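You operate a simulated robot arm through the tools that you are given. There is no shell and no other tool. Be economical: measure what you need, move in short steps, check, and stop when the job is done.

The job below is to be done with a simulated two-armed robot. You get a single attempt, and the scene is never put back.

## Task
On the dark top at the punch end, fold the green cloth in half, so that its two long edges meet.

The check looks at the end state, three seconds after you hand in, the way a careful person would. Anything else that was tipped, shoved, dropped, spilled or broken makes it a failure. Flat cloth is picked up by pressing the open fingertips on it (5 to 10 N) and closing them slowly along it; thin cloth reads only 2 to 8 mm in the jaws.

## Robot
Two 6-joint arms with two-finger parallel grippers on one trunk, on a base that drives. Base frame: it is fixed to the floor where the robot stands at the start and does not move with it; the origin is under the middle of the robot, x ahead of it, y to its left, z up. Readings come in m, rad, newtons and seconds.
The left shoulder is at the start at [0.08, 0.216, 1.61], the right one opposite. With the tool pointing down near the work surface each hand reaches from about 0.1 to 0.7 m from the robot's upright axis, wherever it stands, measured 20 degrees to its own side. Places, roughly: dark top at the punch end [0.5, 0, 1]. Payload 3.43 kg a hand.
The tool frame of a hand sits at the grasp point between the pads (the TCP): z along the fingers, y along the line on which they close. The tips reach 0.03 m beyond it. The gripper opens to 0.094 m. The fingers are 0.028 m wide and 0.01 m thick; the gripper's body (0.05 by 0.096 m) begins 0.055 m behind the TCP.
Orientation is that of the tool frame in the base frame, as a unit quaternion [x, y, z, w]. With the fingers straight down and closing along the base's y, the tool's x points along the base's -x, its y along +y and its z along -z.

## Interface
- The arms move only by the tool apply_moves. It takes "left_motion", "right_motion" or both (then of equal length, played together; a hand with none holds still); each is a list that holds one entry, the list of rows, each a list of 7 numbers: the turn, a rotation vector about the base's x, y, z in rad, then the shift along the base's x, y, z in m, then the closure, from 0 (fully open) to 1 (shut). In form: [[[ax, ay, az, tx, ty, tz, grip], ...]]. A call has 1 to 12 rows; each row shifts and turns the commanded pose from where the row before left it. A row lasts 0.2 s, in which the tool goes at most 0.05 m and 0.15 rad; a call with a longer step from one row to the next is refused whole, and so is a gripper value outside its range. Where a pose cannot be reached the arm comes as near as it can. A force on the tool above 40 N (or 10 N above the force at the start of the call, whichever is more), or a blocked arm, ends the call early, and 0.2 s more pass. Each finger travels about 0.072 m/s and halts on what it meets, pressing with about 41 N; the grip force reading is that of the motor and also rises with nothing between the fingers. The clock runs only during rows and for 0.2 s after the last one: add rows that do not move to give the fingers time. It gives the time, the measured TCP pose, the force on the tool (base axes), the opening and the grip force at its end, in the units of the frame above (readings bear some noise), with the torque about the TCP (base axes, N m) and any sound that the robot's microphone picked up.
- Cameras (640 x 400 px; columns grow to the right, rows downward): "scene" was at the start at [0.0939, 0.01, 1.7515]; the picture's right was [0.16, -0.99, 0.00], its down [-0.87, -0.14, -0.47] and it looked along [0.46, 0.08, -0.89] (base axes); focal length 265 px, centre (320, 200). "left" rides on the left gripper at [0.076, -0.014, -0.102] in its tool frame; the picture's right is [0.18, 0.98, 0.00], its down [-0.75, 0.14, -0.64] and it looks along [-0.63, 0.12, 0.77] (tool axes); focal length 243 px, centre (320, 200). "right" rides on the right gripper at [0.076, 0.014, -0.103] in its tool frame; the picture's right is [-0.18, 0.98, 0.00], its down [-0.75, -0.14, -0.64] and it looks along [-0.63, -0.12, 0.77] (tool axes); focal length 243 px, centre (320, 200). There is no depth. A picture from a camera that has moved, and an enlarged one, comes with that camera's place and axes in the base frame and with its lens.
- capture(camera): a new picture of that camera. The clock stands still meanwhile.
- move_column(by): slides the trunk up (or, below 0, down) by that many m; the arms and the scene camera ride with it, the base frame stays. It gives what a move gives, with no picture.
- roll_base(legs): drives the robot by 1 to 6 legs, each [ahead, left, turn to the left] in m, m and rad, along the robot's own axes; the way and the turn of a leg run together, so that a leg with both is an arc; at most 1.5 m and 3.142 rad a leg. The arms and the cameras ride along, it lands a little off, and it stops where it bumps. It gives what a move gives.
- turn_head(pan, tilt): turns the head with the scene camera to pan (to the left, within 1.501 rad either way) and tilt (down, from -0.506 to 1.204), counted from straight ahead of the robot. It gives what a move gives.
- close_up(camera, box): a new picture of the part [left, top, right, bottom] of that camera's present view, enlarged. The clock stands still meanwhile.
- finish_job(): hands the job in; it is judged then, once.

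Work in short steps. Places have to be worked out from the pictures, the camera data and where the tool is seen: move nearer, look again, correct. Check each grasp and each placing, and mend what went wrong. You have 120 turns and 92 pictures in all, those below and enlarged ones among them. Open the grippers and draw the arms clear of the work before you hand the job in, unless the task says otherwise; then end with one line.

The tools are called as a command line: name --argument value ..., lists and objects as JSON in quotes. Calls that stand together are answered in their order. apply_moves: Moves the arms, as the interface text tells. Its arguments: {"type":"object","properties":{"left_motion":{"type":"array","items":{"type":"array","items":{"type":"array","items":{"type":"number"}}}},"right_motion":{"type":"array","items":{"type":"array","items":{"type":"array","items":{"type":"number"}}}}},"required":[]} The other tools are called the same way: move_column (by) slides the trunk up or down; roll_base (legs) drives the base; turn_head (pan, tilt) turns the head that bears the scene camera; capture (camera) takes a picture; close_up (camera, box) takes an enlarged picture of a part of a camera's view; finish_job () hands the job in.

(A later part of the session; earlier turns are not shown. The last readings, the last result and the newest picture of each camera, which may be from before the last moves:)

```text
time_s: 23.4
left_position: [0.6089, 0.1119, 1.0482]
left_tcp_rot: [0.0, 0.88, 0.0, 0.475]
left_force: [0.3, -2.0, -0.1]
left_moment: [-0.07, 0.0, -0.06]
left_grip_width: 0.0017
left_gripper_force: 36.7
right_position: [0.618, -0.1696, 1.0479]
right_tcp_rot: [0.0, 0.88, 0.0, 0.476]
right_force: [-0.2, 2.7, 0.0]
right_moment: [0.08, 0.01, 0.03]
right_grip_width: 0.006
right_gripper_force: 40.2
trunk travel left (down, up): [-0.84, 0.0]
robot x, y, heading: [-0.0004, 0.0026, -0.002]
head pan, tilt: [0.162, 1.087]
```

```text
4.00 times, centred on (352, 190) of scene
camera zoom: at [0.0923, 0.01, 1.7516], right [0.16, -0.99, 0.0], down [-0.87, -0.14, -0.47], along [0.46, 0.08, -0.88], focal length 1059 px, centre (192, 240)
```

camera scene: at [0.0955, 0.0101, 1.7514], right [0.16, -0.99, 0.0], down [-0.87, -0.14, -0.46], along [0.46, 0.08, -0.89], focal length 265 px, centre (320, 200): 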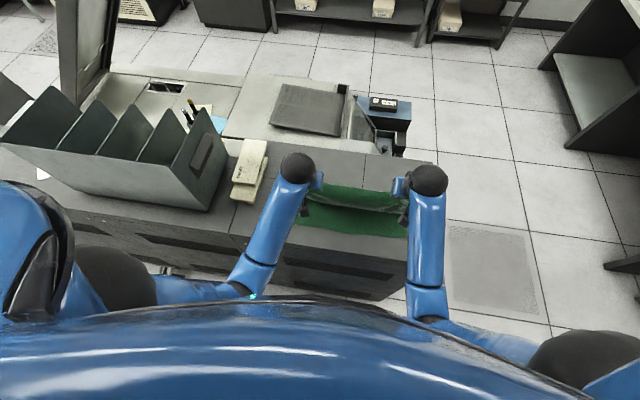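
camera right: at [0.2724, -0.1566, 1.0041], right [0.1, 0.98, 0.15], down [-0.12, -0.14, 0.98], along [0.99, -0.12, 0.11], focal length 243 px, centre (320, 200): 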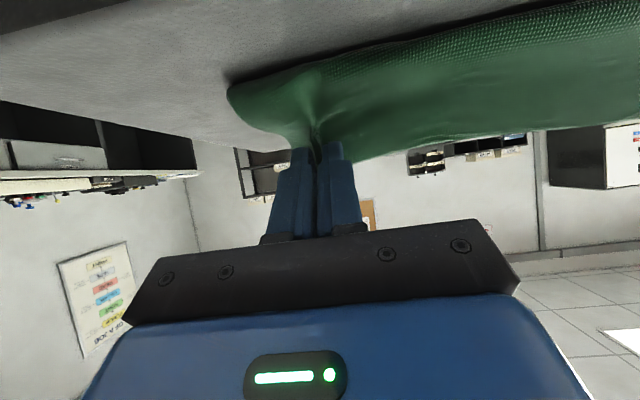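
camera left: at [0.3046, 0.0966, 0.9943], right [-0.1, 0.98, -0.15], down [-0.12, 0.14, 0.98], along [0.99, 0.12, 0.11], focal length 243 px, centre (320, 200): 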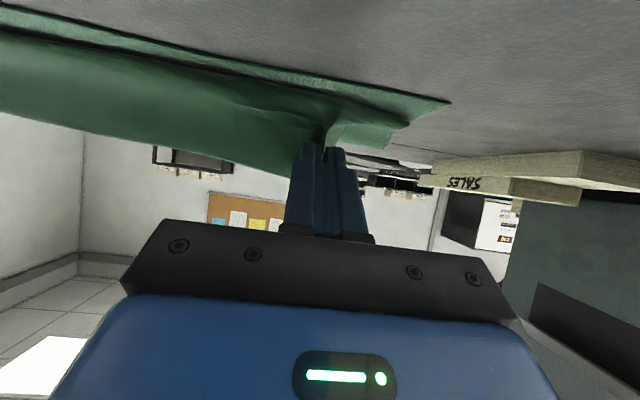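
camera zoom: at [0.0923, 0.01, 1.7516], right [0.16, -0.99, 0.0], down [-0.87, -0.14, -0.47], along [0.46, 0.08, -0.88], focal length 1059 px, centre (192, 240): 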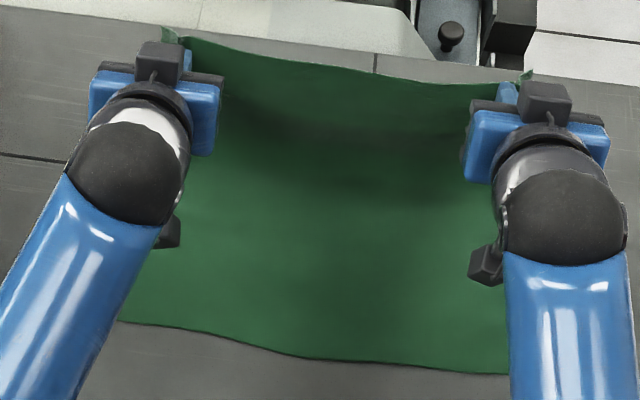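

The near edge is at x≈0.42 (left) to 0.43 (right), so the fold line should land near 0.56. I'll return on a low arc and stop at TCP x≈0.462 / 0.471.

apply_moves --left_motion '[[[0, 0, 0, -0.03, 0, 0.003, 1], [0, 0, 0, -0.035, 0, 0, 1], [0, 0, 0, -0.035, 0, -0.005, 1], [0, 0, 0, -0.027, 0, -0.012, 1], [0, 0, 0, -0.014, 0, -0.016, 1], [0, 0, 0, -0.006, 0, -0.016, 1], [0, 0, 0, 0, 0, 0, 1]]]' --right_motion '[[[0, 0, 0, -0.03, 0, 0.003, 1], [0, 0, 0, -0.035, 0, 0, 1], [0, 0, 0, -0.035, 0, -0.005, 1], [0, 0, 0, -0.027, 0, -0.012, 1], [0, 0, 0, -0.014, 0, -0.016, 1], [0, 0, 0, -0.006, 0, -0.016, 1], [0, 0, 0, 0, 0, 0, 1]]]'

close_up --camera "scene" --box '[272, 160, 432, 260]'

capture --camera "left"

```text
time_s: 25.0
left_position: [0.4624, 0.1127, 1.0019]
left_tcp_rot: [-0.001, 0.88, 0.001, 0.475]
left_force: [0.0, -3.5, -0.1]
left_moment: [-0.06, -0.01, -0.1]
left_grip_width: 0.0021
left_gripper_force: 37.1
right_position: [0.473, -0.1685, 1.0013]
right_tcp_rot: [-0.001, 0.881, 0.001, 0.474]
right_force: [-0.7, 3.6, 0.4]
right_moment: [0.09, 0.0, 0.09]
right_grip_width: 0.0063
right_gripper_force: 40.0
trunk travel left (down, up): [-0.84, 0.0]
robot x, y, heading: [-0.0012, -0.0043, 0.001]
head pan, tilt: [0.162, 1.087]
```

```text
4.00 times, centred on (352, 210) of scene
camera zoom: at [0.0943, 0.0099, 1.7515], right [0.16, -0.99, 0.0], down [-0.87, -0.14, -0.47], along [0.46, 0.08, -0.89], focal length 1059 px, centre (192, 160)
```

zoom: 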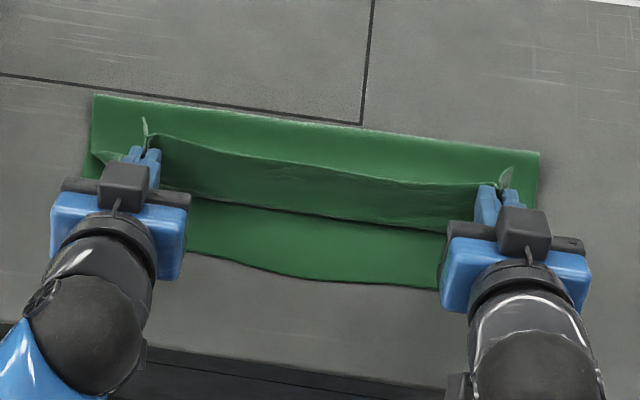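

```text
58 pictures are left
camera left: at [0.3364, 0.0973, 0.9935], right [-0.1, 0.98, -0.15], down [-0.12, 0.14, 0.98], along [0.99, 0.12, 0.11], focal length 243 px, centre (320, 200)
```

left: 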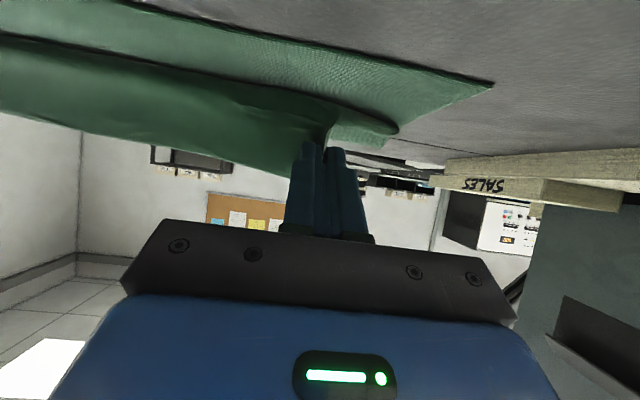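

The fold line is now at ≈0.556 and the near edge at ≈0.414, about half the width apart, which is good. I'll lower with a small move toward the robot so the standing flap leans over, then look.

apply_moves --left_motion '[[[0, 0, 0, -0.012, 0, -0.003, 1], [0, 0, 0, -0.012, 0, -0.005, 1], [0, 0, 0, -0.004, 0, -0.005, 1], [0, 0, 0, 0, 0, 0, 1]]]' --right_motion '[[[0, 0, 0, -0.012, 0, -0.003, 1], [0, 0, 0, -0.012, 0, -0.005, 1], [0, 0, 0, -0.004, 0, -0.005, 1], [0, 0, 0, 0, 0, 0, 1]]]'

close_up --camera "scene" --box '[272, 160, 432, 260]'

close_up --camera "right" --box '[160, 40, 480, 240]'

```text
time_s: 26.0
left_position: [0.4332, 0.1125, 0.9868]
left_tcp_rot: [0.0, 0.88, 0.0, 0.475]
left_force: [0.4, -4.4, 0.6]
left_moment: [-0.09, -0.01, -0.13]
left_grip_width: 0.0019
left_gripper_force: 36.8
right_position: [0.4447, -0.17, 0.9901]
right_tcp_rot: [0.001, 0.88, 0.0, 0.475]
right_force: [1.1, 4.0, 1.0]
right_moment: [0.13, -0.02, 0.07]
right_grip_width: 0.006
right_gripper_force: 40.2
trunk travel left (down, up): [-0.84, 0.0]
robot x, y, heading: [-0.0, 0.0021, -0.002]
head pan, tilt: [0.162, 1.087]
```

```text
4.00 times, centred on (352, 210) of scene
camera zoom: at [0.0941, 0.0099, 1.7515], right [0.16, -0.99, 0.0], down [-0.87, -0.14, -0.47], along [0.46, 0.08, -0.89], focal length 1059 px, centre (192, 160)
```

zoom: 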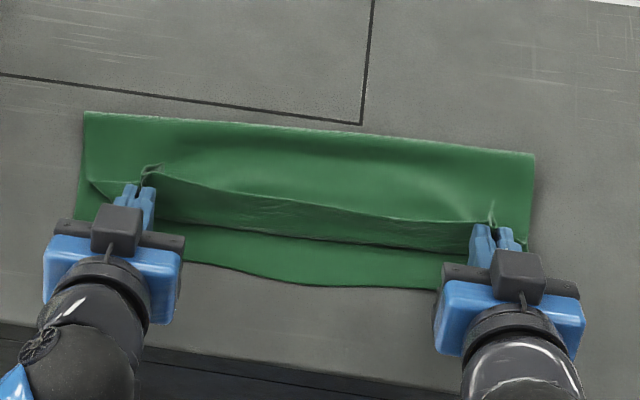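

```text
2.00 times, centred on (320, 140) of right
camera zoom: at [0.3169, -0.1551, 0.9802], right [0.1, 0.98, 0.15], down [-0.12, -0.14, 0.98], along [0.99, -0.12, 0.11], focal length 485 px, centre (320, 320)
```

zoom: 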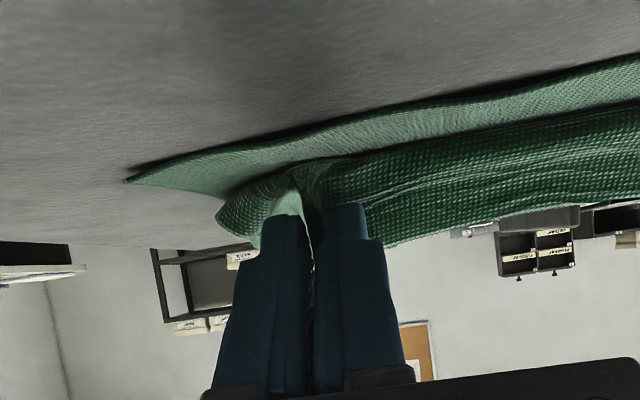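

The flap is lying over with the edge slightly raised. I'll open the fingers slowly to release it, then back away along the finger axis.

apply_moves --left_motion '[[[0, 0, 0, 0, 0, 0, 0.95], [0, 0, 0, 0, 0, 0, 0.9], [0, 0, 0, 0, 0, 0, 0.85], [0, 0, 0, 0, 0, 0, 0.8], [0, 0, 0, -0.012, 0, 0.008, 0.8], [0, 0, 0, -0.025, 0, 0.02, 0.8], [0, 0, 0, -0.03, 0, 0.03, 0.8], [0, 0, 0, -0.02, 0, 0.03, 0.8]]]' --right_motion '[[[0, 0, 0, 0, 0, 0, 0.95], [0, 0, 0, 0, 0, 0, 0.9], [0, 0, 0, 0, 0, 0, 0.85], [0, 0, 0, 0, 0, 0, 0.8], [0, 0, 0, -0.012, 0, 0.008, 0.8], [0, 0, 0, -0.025, 0, 0.02, 0.8], [0, 0, 0, -0.03, 0, 0.03, 0.8], [0, 0, 0, -0.02, 0, 0.03, 0.8]]]'

close_up --camera "scene" --box '[272, 160, 432, 260]'

capture --camera "right"

```text
time_s: 27.8
left_position: [0.3459, 0.1123, 1.0756]
left_tcp_rot: [-0.001, 0.88, 0.0, 0.476]
left_force: [-0.6, 1.2, 0.8]
left_moment: [0.01, -0.01, -0.04]
left_grip_width: 0.0187
left_gripper_force: 0.0
right_position: [0.3572, -0.1689, 1.0757]
right_tcp_rot: [0.001, 0.88, -0.001, 0.475]
right_force: [-0.3, -0.6, 0.4]
right_moment: [0.0, 0.02, 0.0]
right_grip_width: 0.0188
right_gripper_force: 0.0
trunk travel left (down, up): [-0.84, 0.0]
robot x, y, heading: [0.0012, 0.0013, -0.001]
head pan, tilt: [0.162, 1.087]
```

```text
4.00 times, centred on (352, 210) of scene
camera zoom: at [0.0927, 0.0101, 1.7515], right [0.16, -0.99, 0.0], down [-0.87, -0.14, -0.47], along [0.46, 0.08, -0.88], focal length 1059 px, centre (192, 160)
```

zoom: 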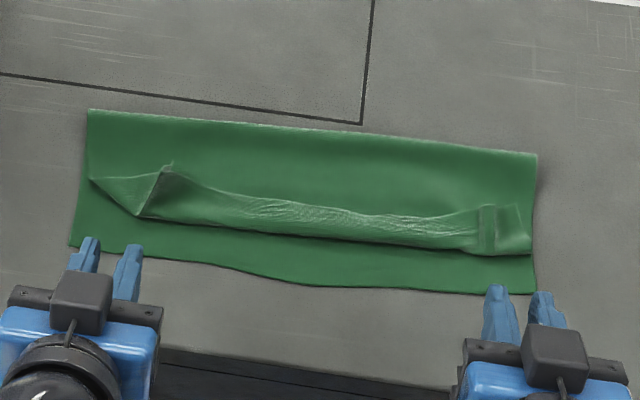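

```text
54 pictures are left
camera right: at [0.2293, -0.1544, 1.0684], right [0.1, 0.98, 0.15], down [-0.12, -0.14, 0.98], along [0.99, -0.12, 0.11], focal length 243 px, centre (320, 200)
```

right: 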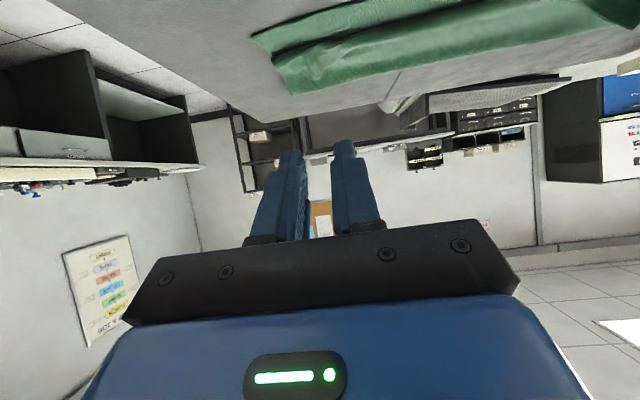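

The released strip (~3 cm) flopped back with its edge facing away, and otherwise the fold looks right. I'll turn the hands upright above the strip to inspect and re-grip its edge.

apply_moves --left_motion '[[[0, 0.143, 0, 0.0, 0, 0.01, 0.8], [0, 0.143, 0, 0.01, 0, 0.01, 0.8], [0, 0.143, 0, 0.02, 0, 0, 0.8], [0, 0.143, 0, 0.02, 0, 0, 0.8], [0, 0.143, 0, 0.02, 0, 0, 0.8], [0, 0.143, 0, 0.02, 0, -0.01, 0.8], [0, 0.143, 0, 0.02, 0, -0.01, 0.8], [0, 0, 0, 0, 0, 0, 0.8]]]' --right_motion '[[[0, 0.143, 0, 0.0, 0, 0.01, 0.8], [0, 0.143, 0, 0.01, 0, 0.01, 0.8], [0, 0.143, 0, 0.02, 0, 0, 0.8], [0, 0.143, 0, 0.02, 0, 0, 0.8], [0, 0.143, 0, 0.02, 0, 0, 0.8], [0, 0.143, 0, 0.02, 0, -0.01, 0.8], [0, 0.143, 0, 0.02, 0, -0.01, 0.8], [0, 0, 0, 0, 0, 0, 0.8]]]'

capture --camera "left"

capture --camera "right"

```text
time_s: 29.6
left_position: [0.4626, 0.1107, 1.0517]
left_tcp_rot: [0.0, 1.0, -0.001, -0.003]
left_force: [-0.1, 0.5, 0.0]
left_moment: [0.0, -0.02, -0.06]
left_grip_width: 0.0187
left_gripper_force: 0.0
left hand out of reach, approached as far as the arm can: row 7
right_position: [0.4737, -0.1677, 1.0497]
right_tcp_rot: [0.0, 1.0, 0.0, -0.003]
right_force: [-0.2, 0.2, 0.4]
right_moment: [0.02, -0.02, 0.02]
right_grip_width: 0.0186
right_gripper_force: 0.1
right hand out of reach, approached as far as the arm can: row 7
trunk travel left (down, up): [-0.84, 0.0]
robot x, y, heading: [-0.0002, -0.0046, -0.001]
head pan, tilt: [0.162, 1.087]
```

```text
53 pictures are left
camera left: at [0.3889, 0.0956, 1.1535], right [-0.18, 0.98, 0.0], down [0.76, 0.14, 0.64], along [0.63, 0.12, -0.77], focal length 243 px, centre (320, 200)
```

left: 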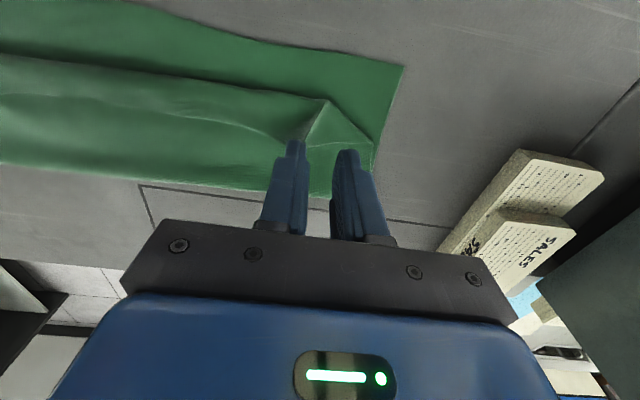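

```text
52 pictures are left
camera right: at [0.3986, -0.1542, 1.1535], right [0.18, 0.98, 0.0], down [0.76, -0.14, 0.64], along [0.63, -0.12, -0.77], focal length 243 px, centre (320, 200)
```

right: 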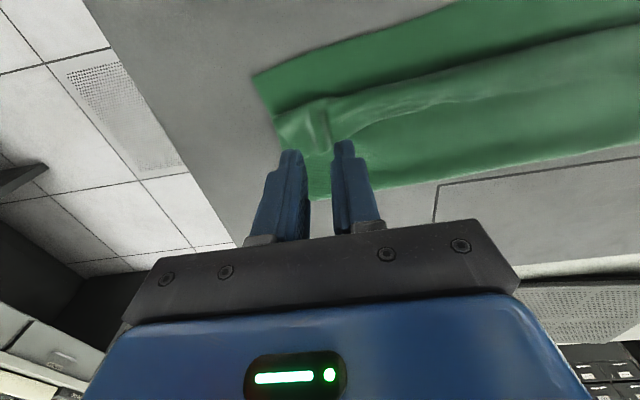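

I'll take a closer look at both corners.

close_up --camera "left" --box '[220, 40, 420, 165]'

close_up --camera "right" --box '[240, 60, 440, 185]'

close_up --camera "scene" --box '[272, 160, 432, 260]'

```text
3.20 times, centred on (320, 102) of left
camera zoom: at [0.3889, 0.0956, 1.1535], right [-0.18, 0.98, 0.0], down [0.76, 0.14, 0.64], along [0.63, 0.12, -0.77], focal length 776 px, centre (320, 512)
```

zoom: 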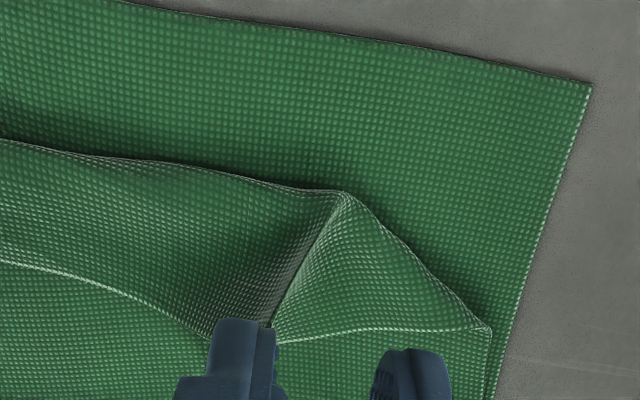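

```text
3.20 times, centred on (340, 122) of right
camera zoom: at [0.3986, -0.1542, 1.1535], right [0.18, 0.98, 0.0], down [0.76, -0.14, 0.64], along [0.63, -0.12, -0.77], focal length 776 px, centre (256, 448)
```

zoom: 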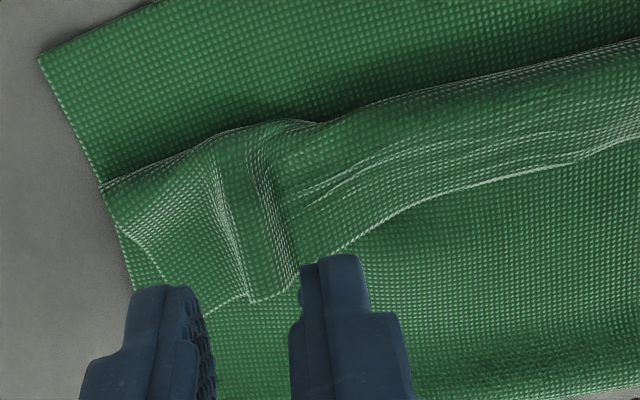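

```text
4.00 times, centred on (352, 210) of scene
camera zoom: at [0.0939, 0.0099, 1.7515], right [0.16, -0.99, 0.0], down [-0.87, -0.14, -0.47], along [0.46, 0.08, -0.89], focal length 1059 px, centre (192, 160)
```

zoom: 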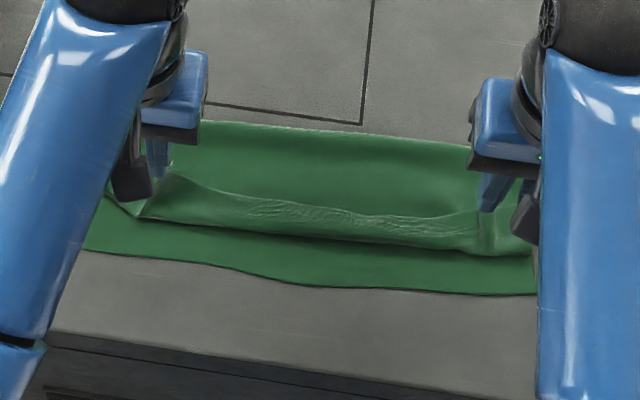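

Both old pinch ridges stand up at about (0.482, 0.102) and (0.49, −0.169). I'll straddle them near the strip's free edge, descending to just above the cloth.

apply_moves --left_motion '[[[0, 0, 0, 0.012, -0.005, 0, 0.68], [0, 0, 0, 0.011, -0.004, -0.015, 0.68], [0, 0, 0, 0, 0, -0.025, 0.68], [0, 0, 0, 0, 0, -0.015, 0.68], [0, 0, 0, 0, 0, 0, 0.68]]]' --right_motion '[[[0, 0, 0, 0.014, 0, 0, 0.68], [0, 0, 0, 0.013, -0.001, -0.015, 0.68], [0, 0, 0, 0, 0, -0.025, 0.68], [0, 0, 0, 0, 0, -0.015, 0.68], [0, 0, 0, 0, 0, 0, 0.68]]]'

close_up --camera "left" --box '[220, 90, 420, 215]'

close_up --camera "right" --box '[220, 90, 420, 215]'

```text
time_s: 30.8
left_position: [0.4866, 0.1003, 0.996]
left_tcp_rot: [0.0, 1.0, 0.0, -0.005]
left_force: [0.4, 0.7, 0.6]
left_moment: [0.01, -0.01, -0.01]
left_grip_width: 0.0301
left_gripper_force: 0.0
right_position: [0.5012, -0.1692, 0.9949]
right_tcp_rot: [0.0, 1.0, 0.0, -0.006]
right_force: [-0.4, 0.4, -0.4]
right_moment: [-0.01, 0.0, 0.03]
right_grip_width: 0.0301
right_gripper_force: 0.1
trunk travel left (down, up): [-0.84, 0.0]
robot x, y, heading: [-0.0038, -0.0055, 0.001]
head pan, tilt: [0.162, 1.087]
```

```text
3.20 times, centred on (320, 152) of left
camera zoom: at [0.4132, 0.0858, 1.0985], right [-0.18, 0.98, 0.0], down [0.76, 0.14, 0.63], along [0.62, 0.12, -0.77], focal length 776 px, centre (320, 352)
```

zoom: 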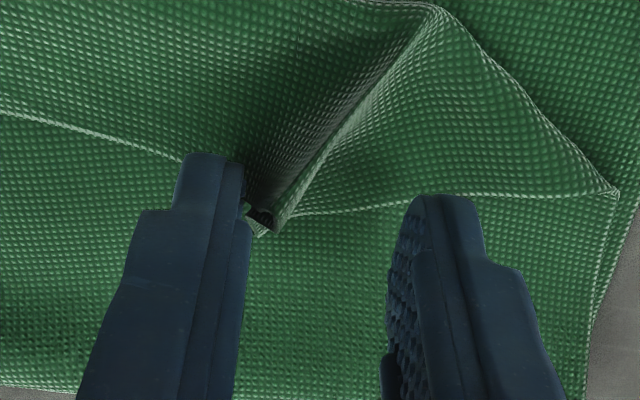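

```text
3.20 times, centred on (320, 152) of right
camera zoom: at [0.4265, -0.1551, 1.0979], right [0.18, 0.98, 0.0], down [0.76, -0.14, 0.63], along [0.62, -0.12, -0.77], focal length 776 px, centre (320, 352)
```

zoom: 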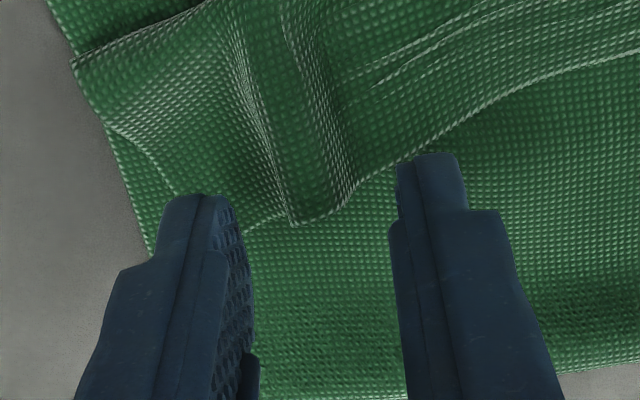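

The ridges lie between the fingers. I'll nudge the left hand, lower about 9 mm, and close slowly.

apply_moves --left_motion '[[[0, 0, 0, 0.003, -0.006, -0.004, 0.68], [0, 0, 0, 0, 0, -0.004, 0.68], [0, 0, 0, 0, 0, 0, 0.72], [0, 0, 0, 0, 0, 0, 0.77], [0, 0, 0, 0, 0, 0, 0.82], [0, 0, 0, 0, 0, 0, 0.87], [0, 0, 0, 0, 0, 0, 0.92], [0, 0, 0, 0, 0, 0, 0.97], [0, 0, 0, 0, 0, 0, 1], [0, 0, 0, 0, 0, 0, 1], [0, 0, 0, 0, 0, 0, 1]]]' --right_motion '[[[0, 0, 0, 0, 0, -0.004, 0.68], [0, 0, 0, 0, 0, -0.004, 0.68], [0, 0, 0, 0, 0, 0, 0.72], [0, 0, 0, 0, 0, 0, 0.77], [0, 0, 0, 0, 0, 0, 0.82], [0, 0, 0, 0, 0, 0, 0.87], [0, 0, 0, 0, 0, 0, 0.92], [0, 0, 0, 0, 0, 0, 0.97], [0, 0, 0, 0, 0, 0, 1], [0, 0, 0, 0, 0, 0, 1], [0, 0, 0, 0, 0, 0, 1]]]'

close_up --camera "left" --box '[220, 90, 420, 215]'

close_up --camera "right" --box '[220, 90, 420, 215]'

```text
time_s: 33.2
left_position: [0.4874, 0.0947, 0.9884]
left_tcp_rot: [0.0, 1.0, 0.0, -0.005]
left_force: [0.5, -1.1, 0.6]
left_moment: [-0.02, 0.0, 0.0]
left_grip_width: 0.0024
left_gripper_force: 36.8
right_position: [0.5001, -0.1688, 0.9882]
right_tcp_rot: [0.0, 1.0, 0.0, -0.005]
right_force: [-0.8, 1.9, -0.6]
right_moment: [0.08, 0.0, -0.03]
right_grip_width: 0.0022
right_gripper_force: 37.0
trunk travel left (down, up): [-0.84, 0.0]
robot x, y, heading: [0.0014, 0.0005, 0.001]
head pan, tilt: [0.162, 1.087]
```

```text
3.20 times, centred on (320, 152) of left
camera zoom: at [0.4152, 0.0802, 1.091], right [-0.18, 0.98, 0.0], down [0.76, 0.14, 0.63], along [0.62, 0.12, -0.77], focal length 776 px, centre (320, 352)
```

zoom: 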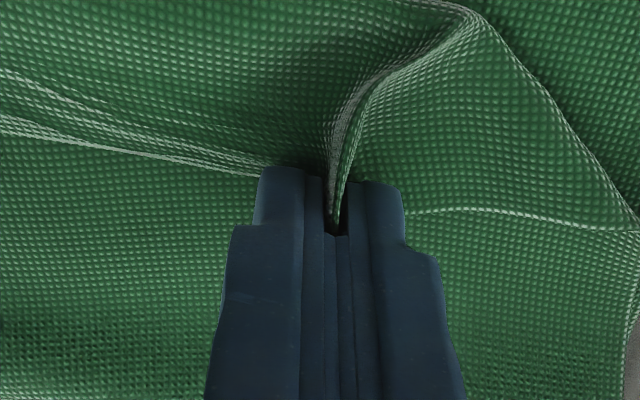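

```text
3.20 times, centred on (320, 152) of right
camera zoom: at [0.4255, -0.155, 1.0908], right [0.18, 0.98, 0.0], down [0.76, -0.14, 0.63], along [0.62, -0.12, -0.77], focal length 776 px, centre (320, 352)
```

zoom: 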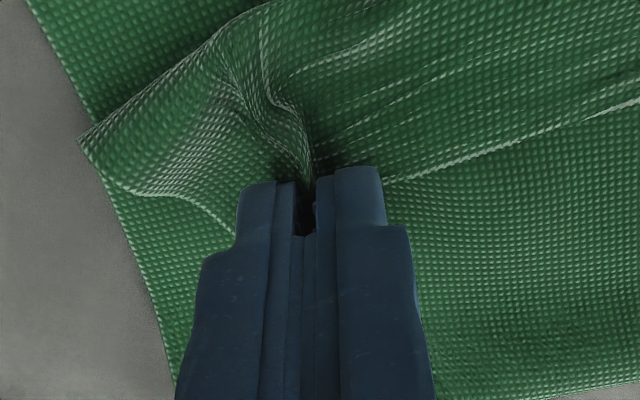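

Both hands now hold only the strip's edge. I'll lift slightly, turn the hands strongly forward while bringing the edge over toward the near edge, and spread a little to straighten it.

apply_moves --left_motion '[[[0, -0.148, 0, -0.007, 0, 0.013, 1], [0, -0.148, 0, -0.01, 0.002, 0.012, 1], [0, -0.148, 0, -0.01, 0.002, 0.005, 1], [0, -0.148, 0, -0.01, 0.002, 0.001, 1], [0, -0.148, 0, -0.009, 0.002, -0.003, 1], [0, -0.148, 0, -0.009, 0.002, -0.004, 1], [0, -0.148, 0, -0.009, 0.002, -0.006, 1], [0, 0, 0, 0, 0, 0, 1]]]' --right_motion '[[[0, -0.148, 0, -0.007, 0, 0.013, 1], [0, -0.148, 0, -0.011, 0, 0.012, 1], [0, -0.148, 0, -0.011, -0.001, 0.005, 1], [0, -0.148, 0, -0.011, -0.001, 0.001, 1], [0, -0.148, 0, -0.01, 0, -0.003, 1], [0, -0.148, 0, -0.01, 0, -0.004, 1], [0, -0.148, 0, -0.01, 0, -0.006, 1], [0, 0, 0, 0, 0, 0, 1]]]'

close_up --camera "scene" --box '[272, 160, 432, 260]'

capture --camera "left"

```text
time_s: 35.0
left_position: [0.4234, 0.1065, 1.0061]
left_tcp_rot: [0.001, 0.871, -0.002, 0.492]
left_force: [0.3, -12.1, 0.0]
left_moment: [-0.35, -0.01, -0.27]
left_grip_width: 0.0023
left_gripper_force: 37.2
right_position: [0.4306, -0.1709, 1.0055]
right_tcp_rot: [0.001, 0.871, 0.0, 0.491]
right_force: [-0.5, 12.1, 0.5]
right_moment: [0.29, -0.03, 0.25]
right_grip_width: 0.0025
right_gripper_force: 36.8
trunk travel left (down, up): [-0.84, 0.0]
robot x, y, heading: [-0.0018, 0.0005, -0.004]
head pan, tilt: [0.162, 1.087]
```

```text
4.00 times, centred on (352, 210) of scene
camera zoom: at [0.0941, 0.0099, 1.7515], right [0.16, -0.99, 0.0], down [-0.87, -0.14, -0.47], along [0.46, 0.08, -0.89], focal length 1059 px, centre (192, 160)
```

zoom: 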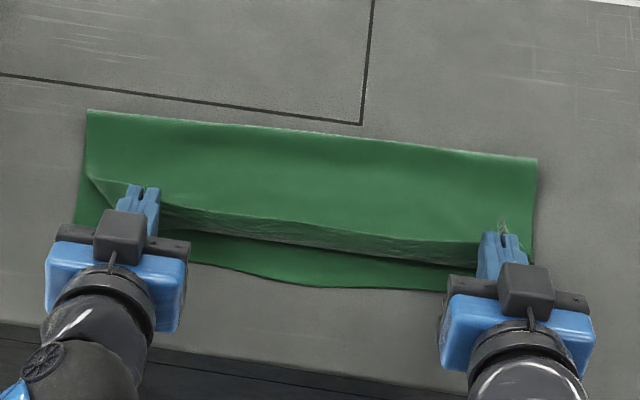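

```text
43 pictures are left
camera left: at [0.2991, 0.0917, 0.9936], right [-0.09, 0.98, -0.16], down [-0.16, 0.14, 0.98], along [0.98, 0.12, 0.14], focal length 243 px, centre (320, 200)
```

left: 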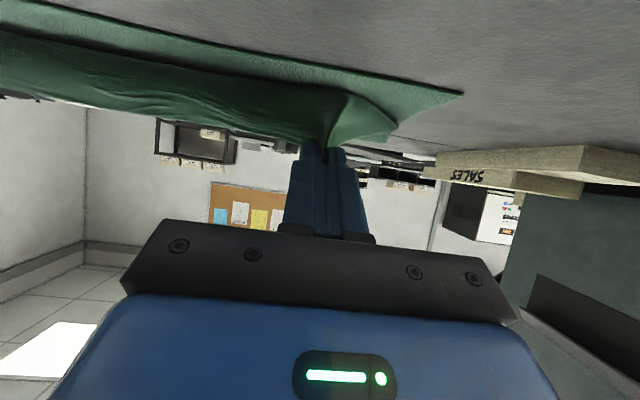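

The tension across the hands is 12 N, so I'll relax it while finishing the tilt and lowering to the near edge.

apply_moves --left_motion '[[[0, -0.148, 0, -0.007, -0.003, -0.007, 1], [0, -0.148, 0, -0.006, -0.002, -0.007, 1], [0, -0.148, 0, -0.006, -0.001, -0.007, 1], [0, 0, 0, 0, 0, 0, 1]]]' --right_motion '[[[0, -0.148, 0, -0.007, 0.002, -0.007, 1], [0, -0.148, 0, -0.006, 0.001, -0.007, 1], [0, -0.148, 0, -0.006, 0, -0.007, 1], [0, 0, 0, 0, 0, 0, 1]]]'

close_up --camera "scene" --box '[272, 160, 432, 260]'

capture --camera "left"

capture --camera "right"

```text
time_s: 35.7
left_position: [0.4089, 0.102, 0.9904]
left_tcp_rot: [0.0, 0.776, 0.0, 0.631]
left_force: [-0.4, -7.1, 0.1]
left_moment: [-0.13, 0.05, -0.24]
left_grip_width: 0.0025
left_gripper_force: 36.9
right_position: [0.4144, -0.1698, 0.9752]
right_tcp_rot: [0.042, 0.806, 0.012, 0.59]
right_force: [-2.0, 8.5, 12.9]
right_moment: [0.22, -0.27, 0.25]
right_grip_width: 0.0022
right_gripper_force: 37.2
trunk travel left (down, up): [-0.84, 0.0]
robot x, y, heading: [0.0005, 0.0003, -0.002]
head pan, tilt: [0.162, 1.087]
stopped in row 3 (right hand): the force on the tool passed its limit at 53 N (the readings are from after the stop); the commanded pose is now the measured one
```

```text
4.00 times, centred on (352, 210) of scene
camera zoom: at [0.0914, 0.0118, 1.7517], right [0.16, -0.99, 0.0], down [-0.87, -0.14, -0.47], along [0.46, 0.07, -0.88], focal length 1059 px, centre (192, 160)
```

zoom: 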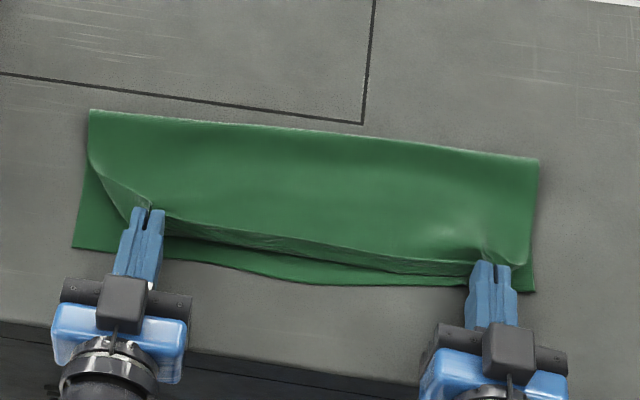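

```text
41 pictures are left
camera left: at [0.2943, 0.0871, 0.9361], right [-0.04, 0.98, -0.18], down [-0.47, 0.14, 0.87], along [0.88, 0.12, 0.46], focal length 243 px, centre (320, 200)
```

left: 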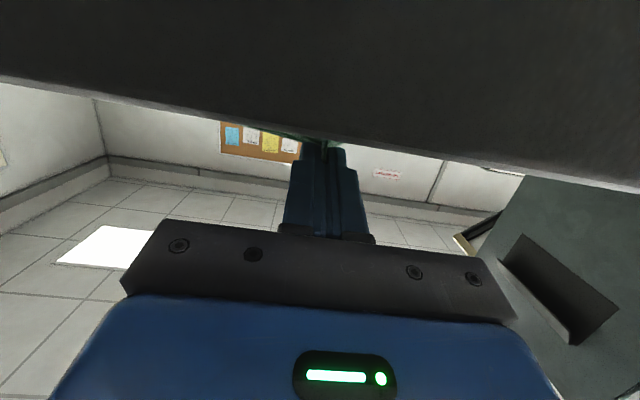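

```text
40 pictures are left
camera right: at [0.2944, -0.147, 0.9345], right [0.11, 0.96, 0.24], down [-0.39, -0.18, 0.9], along [0.91, -0.19, 0.36], focal length 243 px, centre (320, 200)
```

right: 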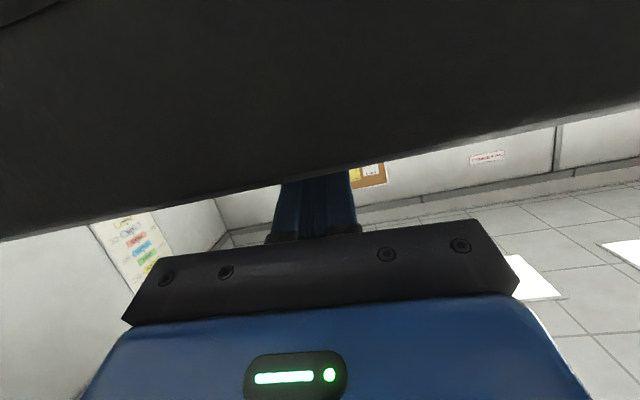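

The right hand touched something and was stopped. The edge is nearly on the near edge now. I'll lift the right slightly, then open both and look.

apply_moves --left_motion '[[[0, 0, 0, 0, 0, 0, 1], [0, 0, 0, -0.004, 0, -0.004, 1], [0, 0, 0, 0, 0, -0.003, 0.96], [0, 0, 0, 0, 0, 0, 0.9], [0, 0, 0, 0, 0, 0, 0.85], [0, 0, 0, -0.02, 0, 0.003, 0.85], [0, 0, 0, -0.03, 0, 0.005, 0.85], [0, 0, 0, -0.03, 0, 0.02, 0.85]]]' --right_motion '[[[0, 0, 0, 0, 0, 0.005, 1], [0, 0, 0, 0, 0, 0.002, 1], [0, 0, 0, 0, 0, 0, 0.96], [0, 0, 0, 0, 0, 0, 0.9], [0, 0, 0, 0, 0, 0, 0.85], [0, 0, 0, -0.02, 0, 0.003, 0.85], [0, 0, 0, -0.03, 0, 0.005, 0.85], [0, 0, 0, -0.03, 0, 0.02, 0.85]]]'

close_up --camera "scene" --box '[272, 160, 432, 260]'

```text
time_s: 37.5
left_position: [0.3303, 0.1082, 1.0054]
left_tcp_rot: [-0.011, 0.776, 0.015, 0.63]
left_force: [0.0, -0.3, 0.0]
left_moment: [0.01, 0.0, 0.02]
left_grip_width: 0.014
left_gripper_force: 0.1
right_position: [0.3337, -0.1725, 1.0055]
right_tcp_rot: [0.043, 0.808, 0.012, 0.588]
right_force: [0.3, 0.1, 0.6]
right_moment: [0.04, -0.02, 0.01]
right_grip_width: 0.0143
right_gripper_force: 0.1
trunk travel left (down, up): [-0.84, 0.0]
robot x, y, heading: [-0.0005, 0.0022, -0.003]
head pan, tilt: [0.162, 1.087]
```

```text
4.00 times, centred on (352, 210) of scene
camera zoom: at [0.0933, 0.0093, 1.7493], right [0.16, -0.99, 0.0], down [-0.87, -0.14, -0.47], along [0.46, 0.08, -0.88], focal length 1059 px, centre (192, 160)
```

zoom: 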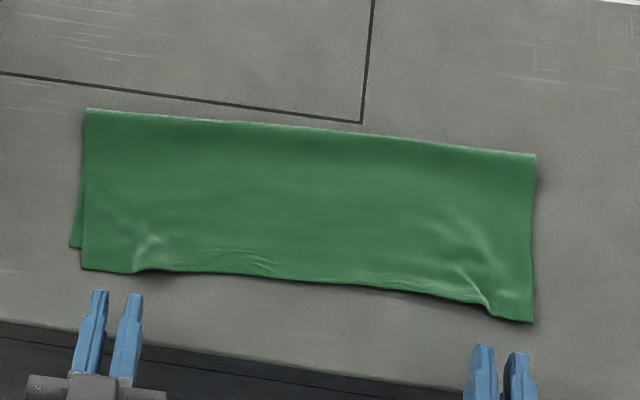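

The edge flopped over nicely and the cloth is folded. The upper edge overhangs the lower by roughly 2 cm at the corners and about 0 in the middle. I'll turn the hands upright and back up, then measure it precisely.

apply_moves --left_motion '[[[0, 0.14, 0, -0.01, 0, 0.03, 0.85], [0, 0.14, 0, 0, 0, 0.03, 0.7], [0, 0.14, 0, 0, 0.01, 0.02, 0.65], [0, 0.14, 0, 0.0, 0.01, 0, 0.65], [0, 0.14, 0, 0.0, 0.01, 0, 0.65], [0, 0.14, 0, 0.0, 0.01, 0, 0.65], [0, 0.14, 0, 0.0, 0.01, 0, 0.65], [0, 0.14, 0, 0, 0, 0, 0.65], [0, 0.12, 0, 0, 0, 0, 0.65]]]' --right_motion '[[[-0.015, 0.14, 0, -0.01, 0, 0.03, 0.85], [-0.015, 0.14, 0, 0, 0, 0.03, 0.7], [-0.015, 0.14, 0, 0, -0.01, 0.02, 0.65], [-0.015, 0.14, 0, 0, -0.01, 0, 0.65], [-0.015, 0.14, 0, 0.0, -0.01, 0, 0.65], [-0.015, 0.14, 0, 0.0, -0.01, 0, 0.65], [0, 0.14, 0, 0.0, -0.01, 0, 0.65], [0, 0.14, 0, 0, 0, 0, 0.65], [0, 0.1, 0, 0, 0, 0, 0.65]]]'

close_up --camera "scene" --box '[280, 180, 360, 230]'

close_up --camera "scene" --box '[340, 195, 420, 245]'

capture --camera "right"

```text
time_s: 38.0
left_position: [0.3166, 0.1387, 0.9787]
left_tcp_rot: [0.03, 0.831, 0.095, 0.547]
left_force: [-0.6, 0.1, 0.7]
left_moment: [0.03, -0.03, -0.02]
left_grip_width: 0.028
left_gripper_force: 0.0
right_position: [0.325, -0.1728, 1.0438]
right_tcp_rot: [0.04, 0.852, 0.0, 0.522]
right_force: [-0.5, -0.3, 0.3]
right_moment: [-0.05, 0.03, 0.03]
right_grip_width: 0.028
right_gripper_force: 0.0
trunk travel left (down, up): [-0.84, 0.0]
robot x, y, heading: [-0.0031, -0.0008, 0.001]
head pan, tilt: [0.162, 1.087]
stopped in row 2 (left hand): the arm was blocked; the commanded pose is now the measured one
```

```text
8.00 times, centred on (320, 205) of scene
camera zoom: at [0.0934, 0.0095, 1.7536], right [0.16, -0.99, 0.0], down [-0.87, -0.14, -0.47], along [0.46, 0.08, -0.88], focal length 2118 px, centre (320, 160)
```

zoom: 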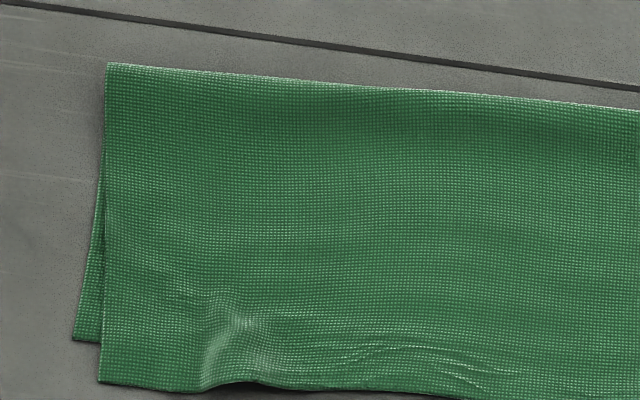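

```text
8.00 times, centred on (380, 220) of scene
camera zoom: at [0.0934, 0.0095, 1.7536], right [0.16, -0.99, 0.0], down [-0.87, -0.14, -0.47], along [0.46, 0.08, -0.88], focal length 2118 px, centre (-160, 40)
```

zoom: 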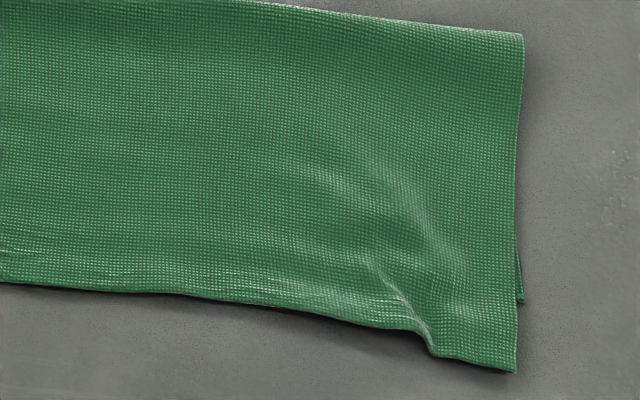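

```text
36 pictures are left
camera right: at [0.2003, -0.1497, 1.0232], right [0.15, 0.97, 0.2], down [-0.24, -0.17, 0.96], along [0.96, -0.19, 0.2], focal length 243 px, centre (320, 200)
```

right: 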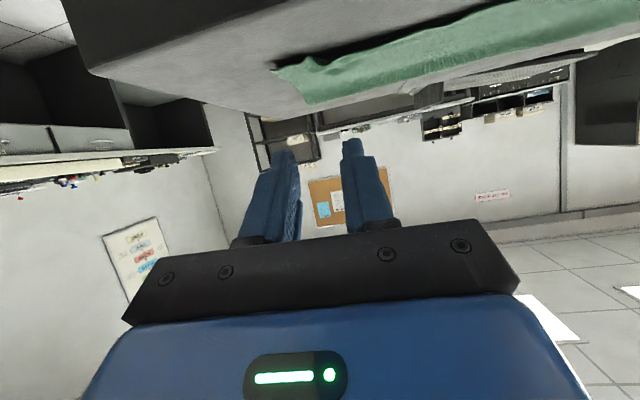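

The left arm was blocked while turning, probably by its own wrist or the torso. I'll move the left hand straight up without turning, and bring the right up too.

apply_moves --left_motion '[[[0, 0, 0, 0, 0, 0.02, 0.65], [0, 0, 0, 0.0, 0, 0.03, 0.65], [0, 0, 0, 0.01, 0, 0.03, 0.65], [0, 0, 0, 0.01, 0, 0.02, 0.65]]]' --right_motion '[[[0, 0, 0, 0, 0, 0.02, 0.65], [0, 0, 0, 0.0, 0, 0.02, 0.65], [0, 0, 0, 0.01, 0, 0, 0.65], [0, 0, 0, 0.01, 0, 0, 0.65]]]'

capture --camera "scene"

```text
time_s: 39.0
left_position: [0.3361, 0.1365, 1.079]
left_tcp_rot: [0.03, 0.831, 0.089, 0.547]
left_force: [0.2, -0.3, -0.6]
left_moment: [0.0, 0.01, 0.03]
left_grip_width: 0.0328
left_gripper_force: 0.0
right_position: [0.3465, -0.1731, 1.0815]
right_tcp_rot: [0.041, 0.852, -0.001, 0.521]
right_force: [0.9, 0.1, 0.1]
right_moment: [-0.01, 0.04, -0.03]
right_grip_width: 0.0329
right_gripper_force: 0.1
trunk travel left (down, up): [-0.84, 0.0]
robot x, y, heading: [0.0004, 0.0013, -0.002]
head pan, tilt: [0.162, 1.087]
```

```text
35 pictures are left
camera scene: at [0.0946, 0.01, 1.752], right [0.16, -0.99, 0.0], down [-0.87, -0.14, -0.47], along [0.46, 0.07, -0.89], focal length 265 px, centre (320, 200)
```

scene: 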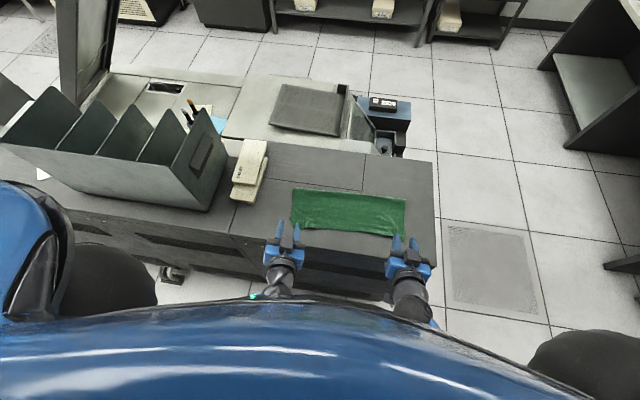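

Measured overhang is about 1.7 cm at the left corner and 2.9 cm at the right, so I'll re-lay it. I'll bring the hands upright over the overhanging upper corners, grip only that layer, peel it back to unroll the fold, and lay it down again.

apply_moves --left_motion '[[[-0.021, 0.129, 0.007, 0.0, 0, 0.01, 0.65], [-0.021, 0.129, 0.007, 0.007, -0.001, 0.01, 0.65], [-0.021, 0.129, 0.007, 0.008, -0.001, 0, 0.65], [-0.021, 0.129, 0.007, 0.008, -0.002, 0, 0.65], [-0.021, 0.129, 0.007, 0.008, -0.002, 0, 0.65], [-0.021, 0.129, 0.007, 0.008, -0.002, 0, 0.65], [-0.021, 0.129, 0.007, 0.008, -0.002, -0.02, 0.65], [-0.021, 0.129, 0.007, 0.008, -0.0015, -0.02, 0.65], [-0.021, 0.125, 0.007, 0.007, 0, -0.018, 0.65], [0, 0, 0, 0, 0, 0, 0.65]]]' --right_motion '[[[0, 0.122, 0.0096, 0.0, 0, 0.01, 0.65], [0, 0.122, 0.0096, 0.008, -0.001, 0.01, 0.65], [0, 0.122, 0.0096, 0.009, -0.001, 0, 0.65], [0, 0.122, 0.0096, 0.009, -0.002, 0, 0.65], [0, 0.122, 0.0096, 0.009, -0.002, 0, 0.65], [0, 0.122, 0.0096, 0.009, -0.002, 0, 0.65], [0, 0.122, 0.0096, 0.009, -0.001, -0.02, 0.65], [0, 0.122, 0.0096, 0.008, -0.001, -0.02, 0.65], [0, 0.118, 0.0096, 0.0075, 0, -0.021, 0.65], [0, 0, 0, 0, 0, 0, 0.65]]]'

capture --camera "left"

capture --camera "right"

```text
time_s: 41.2
left_position: [0.3983, 0.1249, 1.04]
left_tcp_rot: [0.0, 1.0, 0.001, 0.002]
left_force: [0.5, -0.7, 0.2]
left_moment: [-0.02, -0.01, 0.03]
left_grip_width: 0.033
left_gripper_force: 0.1
right_position: [0.4136, -0.1838, 1.0401]
right_tcp_rot: [-0.001, 1.0, 0.001, -0.001]
right_force: [-0.5, 0.7, 0.1]
right_moment: [0.0, 0.04, 0.01]
right_grip_width: 0.033
right_gripper_force: 0.0
trunk travel left (down, up): [-0.84, 0.0]
robot x, y, heading: [0.0039, -0.0007, 0.002]
head pan, tilt: [0.162, 1.087]
```

```text
34 pictures are left
camera left: at [0.3233, 0.1098, 1.1422], right [-0.18, 0.98, 0.0], down [0.75, 0.14, 0.65], along [0.63, 0.12, -0.76], focal length 243 px, centre (320, 200)
```

left: 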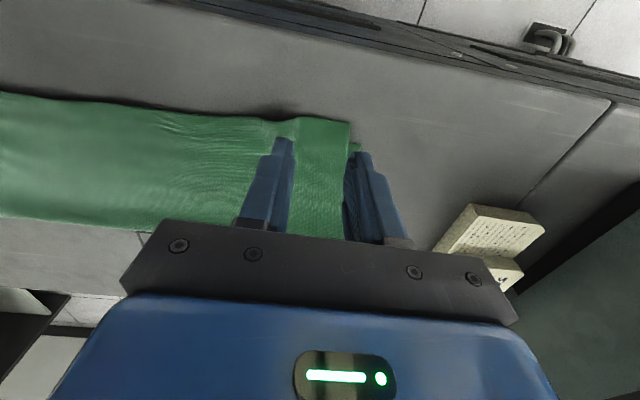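

```text
33 pictures are left
camera right: at [0.3381, -0.1691, 1.1418], right [0.18, 0.98, 0.0], down [0.75, -0.14, 0.64], along [0.63, -0.12, -0.77], focal length 243 px, centre (320, 200)
```

right: 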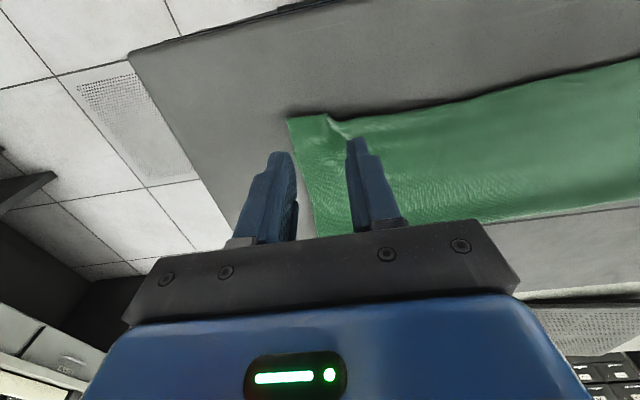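

Both hands are over the overhanging single layer. I'll descend close to contact.

apply_moves --left_motion '[[[0, 0, 0, 0, -0.006, -0.02, 0.66], [0, 0, 0, 0, 0, -0.02, 0.66], [0, 0, 0, 0, 0, -0.012, 0.66], [0, 0, 0, 0, 0, -0.004, 0.66], [0, 0, 0, 0, 0, 0, 0.66]]]' --right_motion '[[[0, 0, 0, 0.001, 0.006, -0.02, 0.66], [0, 0, 0, 0, 0, -0.02, 0.66], [0, 0, 0, 0, 0, -0.012, 0.66], [0, 0, 0, 0, 0, -0.004, 0.66], [0, 0, 0, 0, 0, 0, 0.66]]]'

close_up --camera "left" --box '[220, 90, 420, 215]'

close_up --camera "right" --box '[220, 90, 420, 215]'

```text
time_s: 42.4
left_position: [0.3987, 0.1195, 0.9852]
left_tcp_rot: [0.0, 1.0, 0.002, 0.002]
left_force: [-0.7, -1.5, -0.5]
left_moment: [0.01, 0.02, 0.03]
left_grip_width: 0.0324
left_gripper_force: 0.1
right_position: [0.4152, -0.1778, 0.9848]
right_tcp_rot: [-0.002, 1.0, 0.001, 0.001]
right_force: [-0.7, 0.5, 0.0]
right_moment: [0.02, -0.03, 0.01]
right_grip_width: 0.032
right_gripper_force: 0.2
trunk travel left (down, up): [-0.84, 0.0]
robot x, y, heading: [0.0012, 0.0001, 0.002]
head pan, tilt: [0.162, 1.087]
```

```text
3.20 times, centred on (320, 152) of left
camera zoom: at [0.3234, 0.1037, 1.0861], right [-0.18, 0.98, 0.0], down [0.75, 0.14, 0.65], along [0.63, 0.12, -0.76], focal length 776 px, centre (320, 352)
```

zoom: 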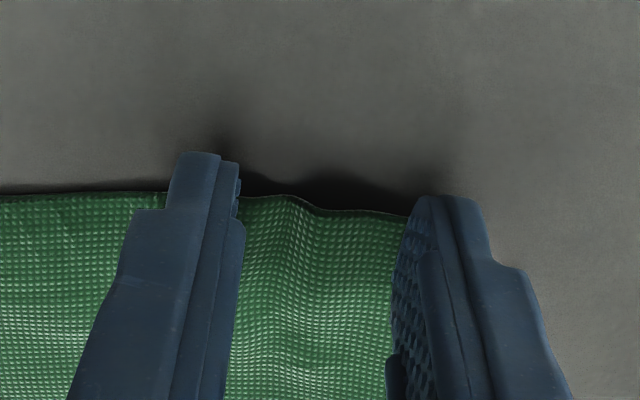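

```text
3.20 times, centred on (320, 152) of right
camera zoom: at [0.3389, -0.1634, 1.0864], right [0.18, 0.98, 0.0], down [0.75, -0.14, 0.64], along [0.63, -0.12, -0.77], focal length 776 px, centre (320, 352)
```

zoom: 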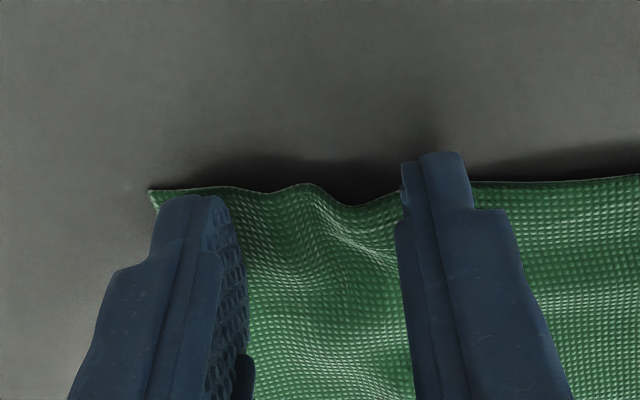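

The edges sit well between the fingers. I'll press lightly and check the force.

apply_moves --left_motion '[[[0, 0, 0, 0, 0, -0.003, 0.66], [0, 0, 0, 0, 0, -0.0025, 0.66], [0, 0, 0, 0, 0, 0, 0.66]]]' --right_motion '[[[0, 0, 0, 0, 0, -0.003, 0.66], [0, 0, 0, 0, 0, -0.0025, 0.66], [0, 0, 0, 0, 0, 0, 0.66]]]'

```text
time_s: 43.2
left_position: [0.3972, 0.1179, 0.9817]
left_tcp_rot: [0.001, 1.0, 0.002, 0.006]
left_force: [1.9, 1.0, 17.4]
left_moment: [0.27, -0.3, -0.04]
left_grip_width: 0.0322
left_gripper_force: 0.3
right_position: [0.4146, -0.1762, 0.9806]
right_tcp_rot: [0.0, 1.0, 0.001, 0.004]
right_force: [2.2, -1.3, 16.2]
right_moment: [0.18, -0.2, -0.03]
right_grip_width: 0.0319
right_gripper_force: 0.1
trunk travel left (down, up): [-0.84, 0.0]
robot x, y, heading: [0.0052, 0.0013, -0.0]
head pan, tilt: [0.162, 1.087]
```

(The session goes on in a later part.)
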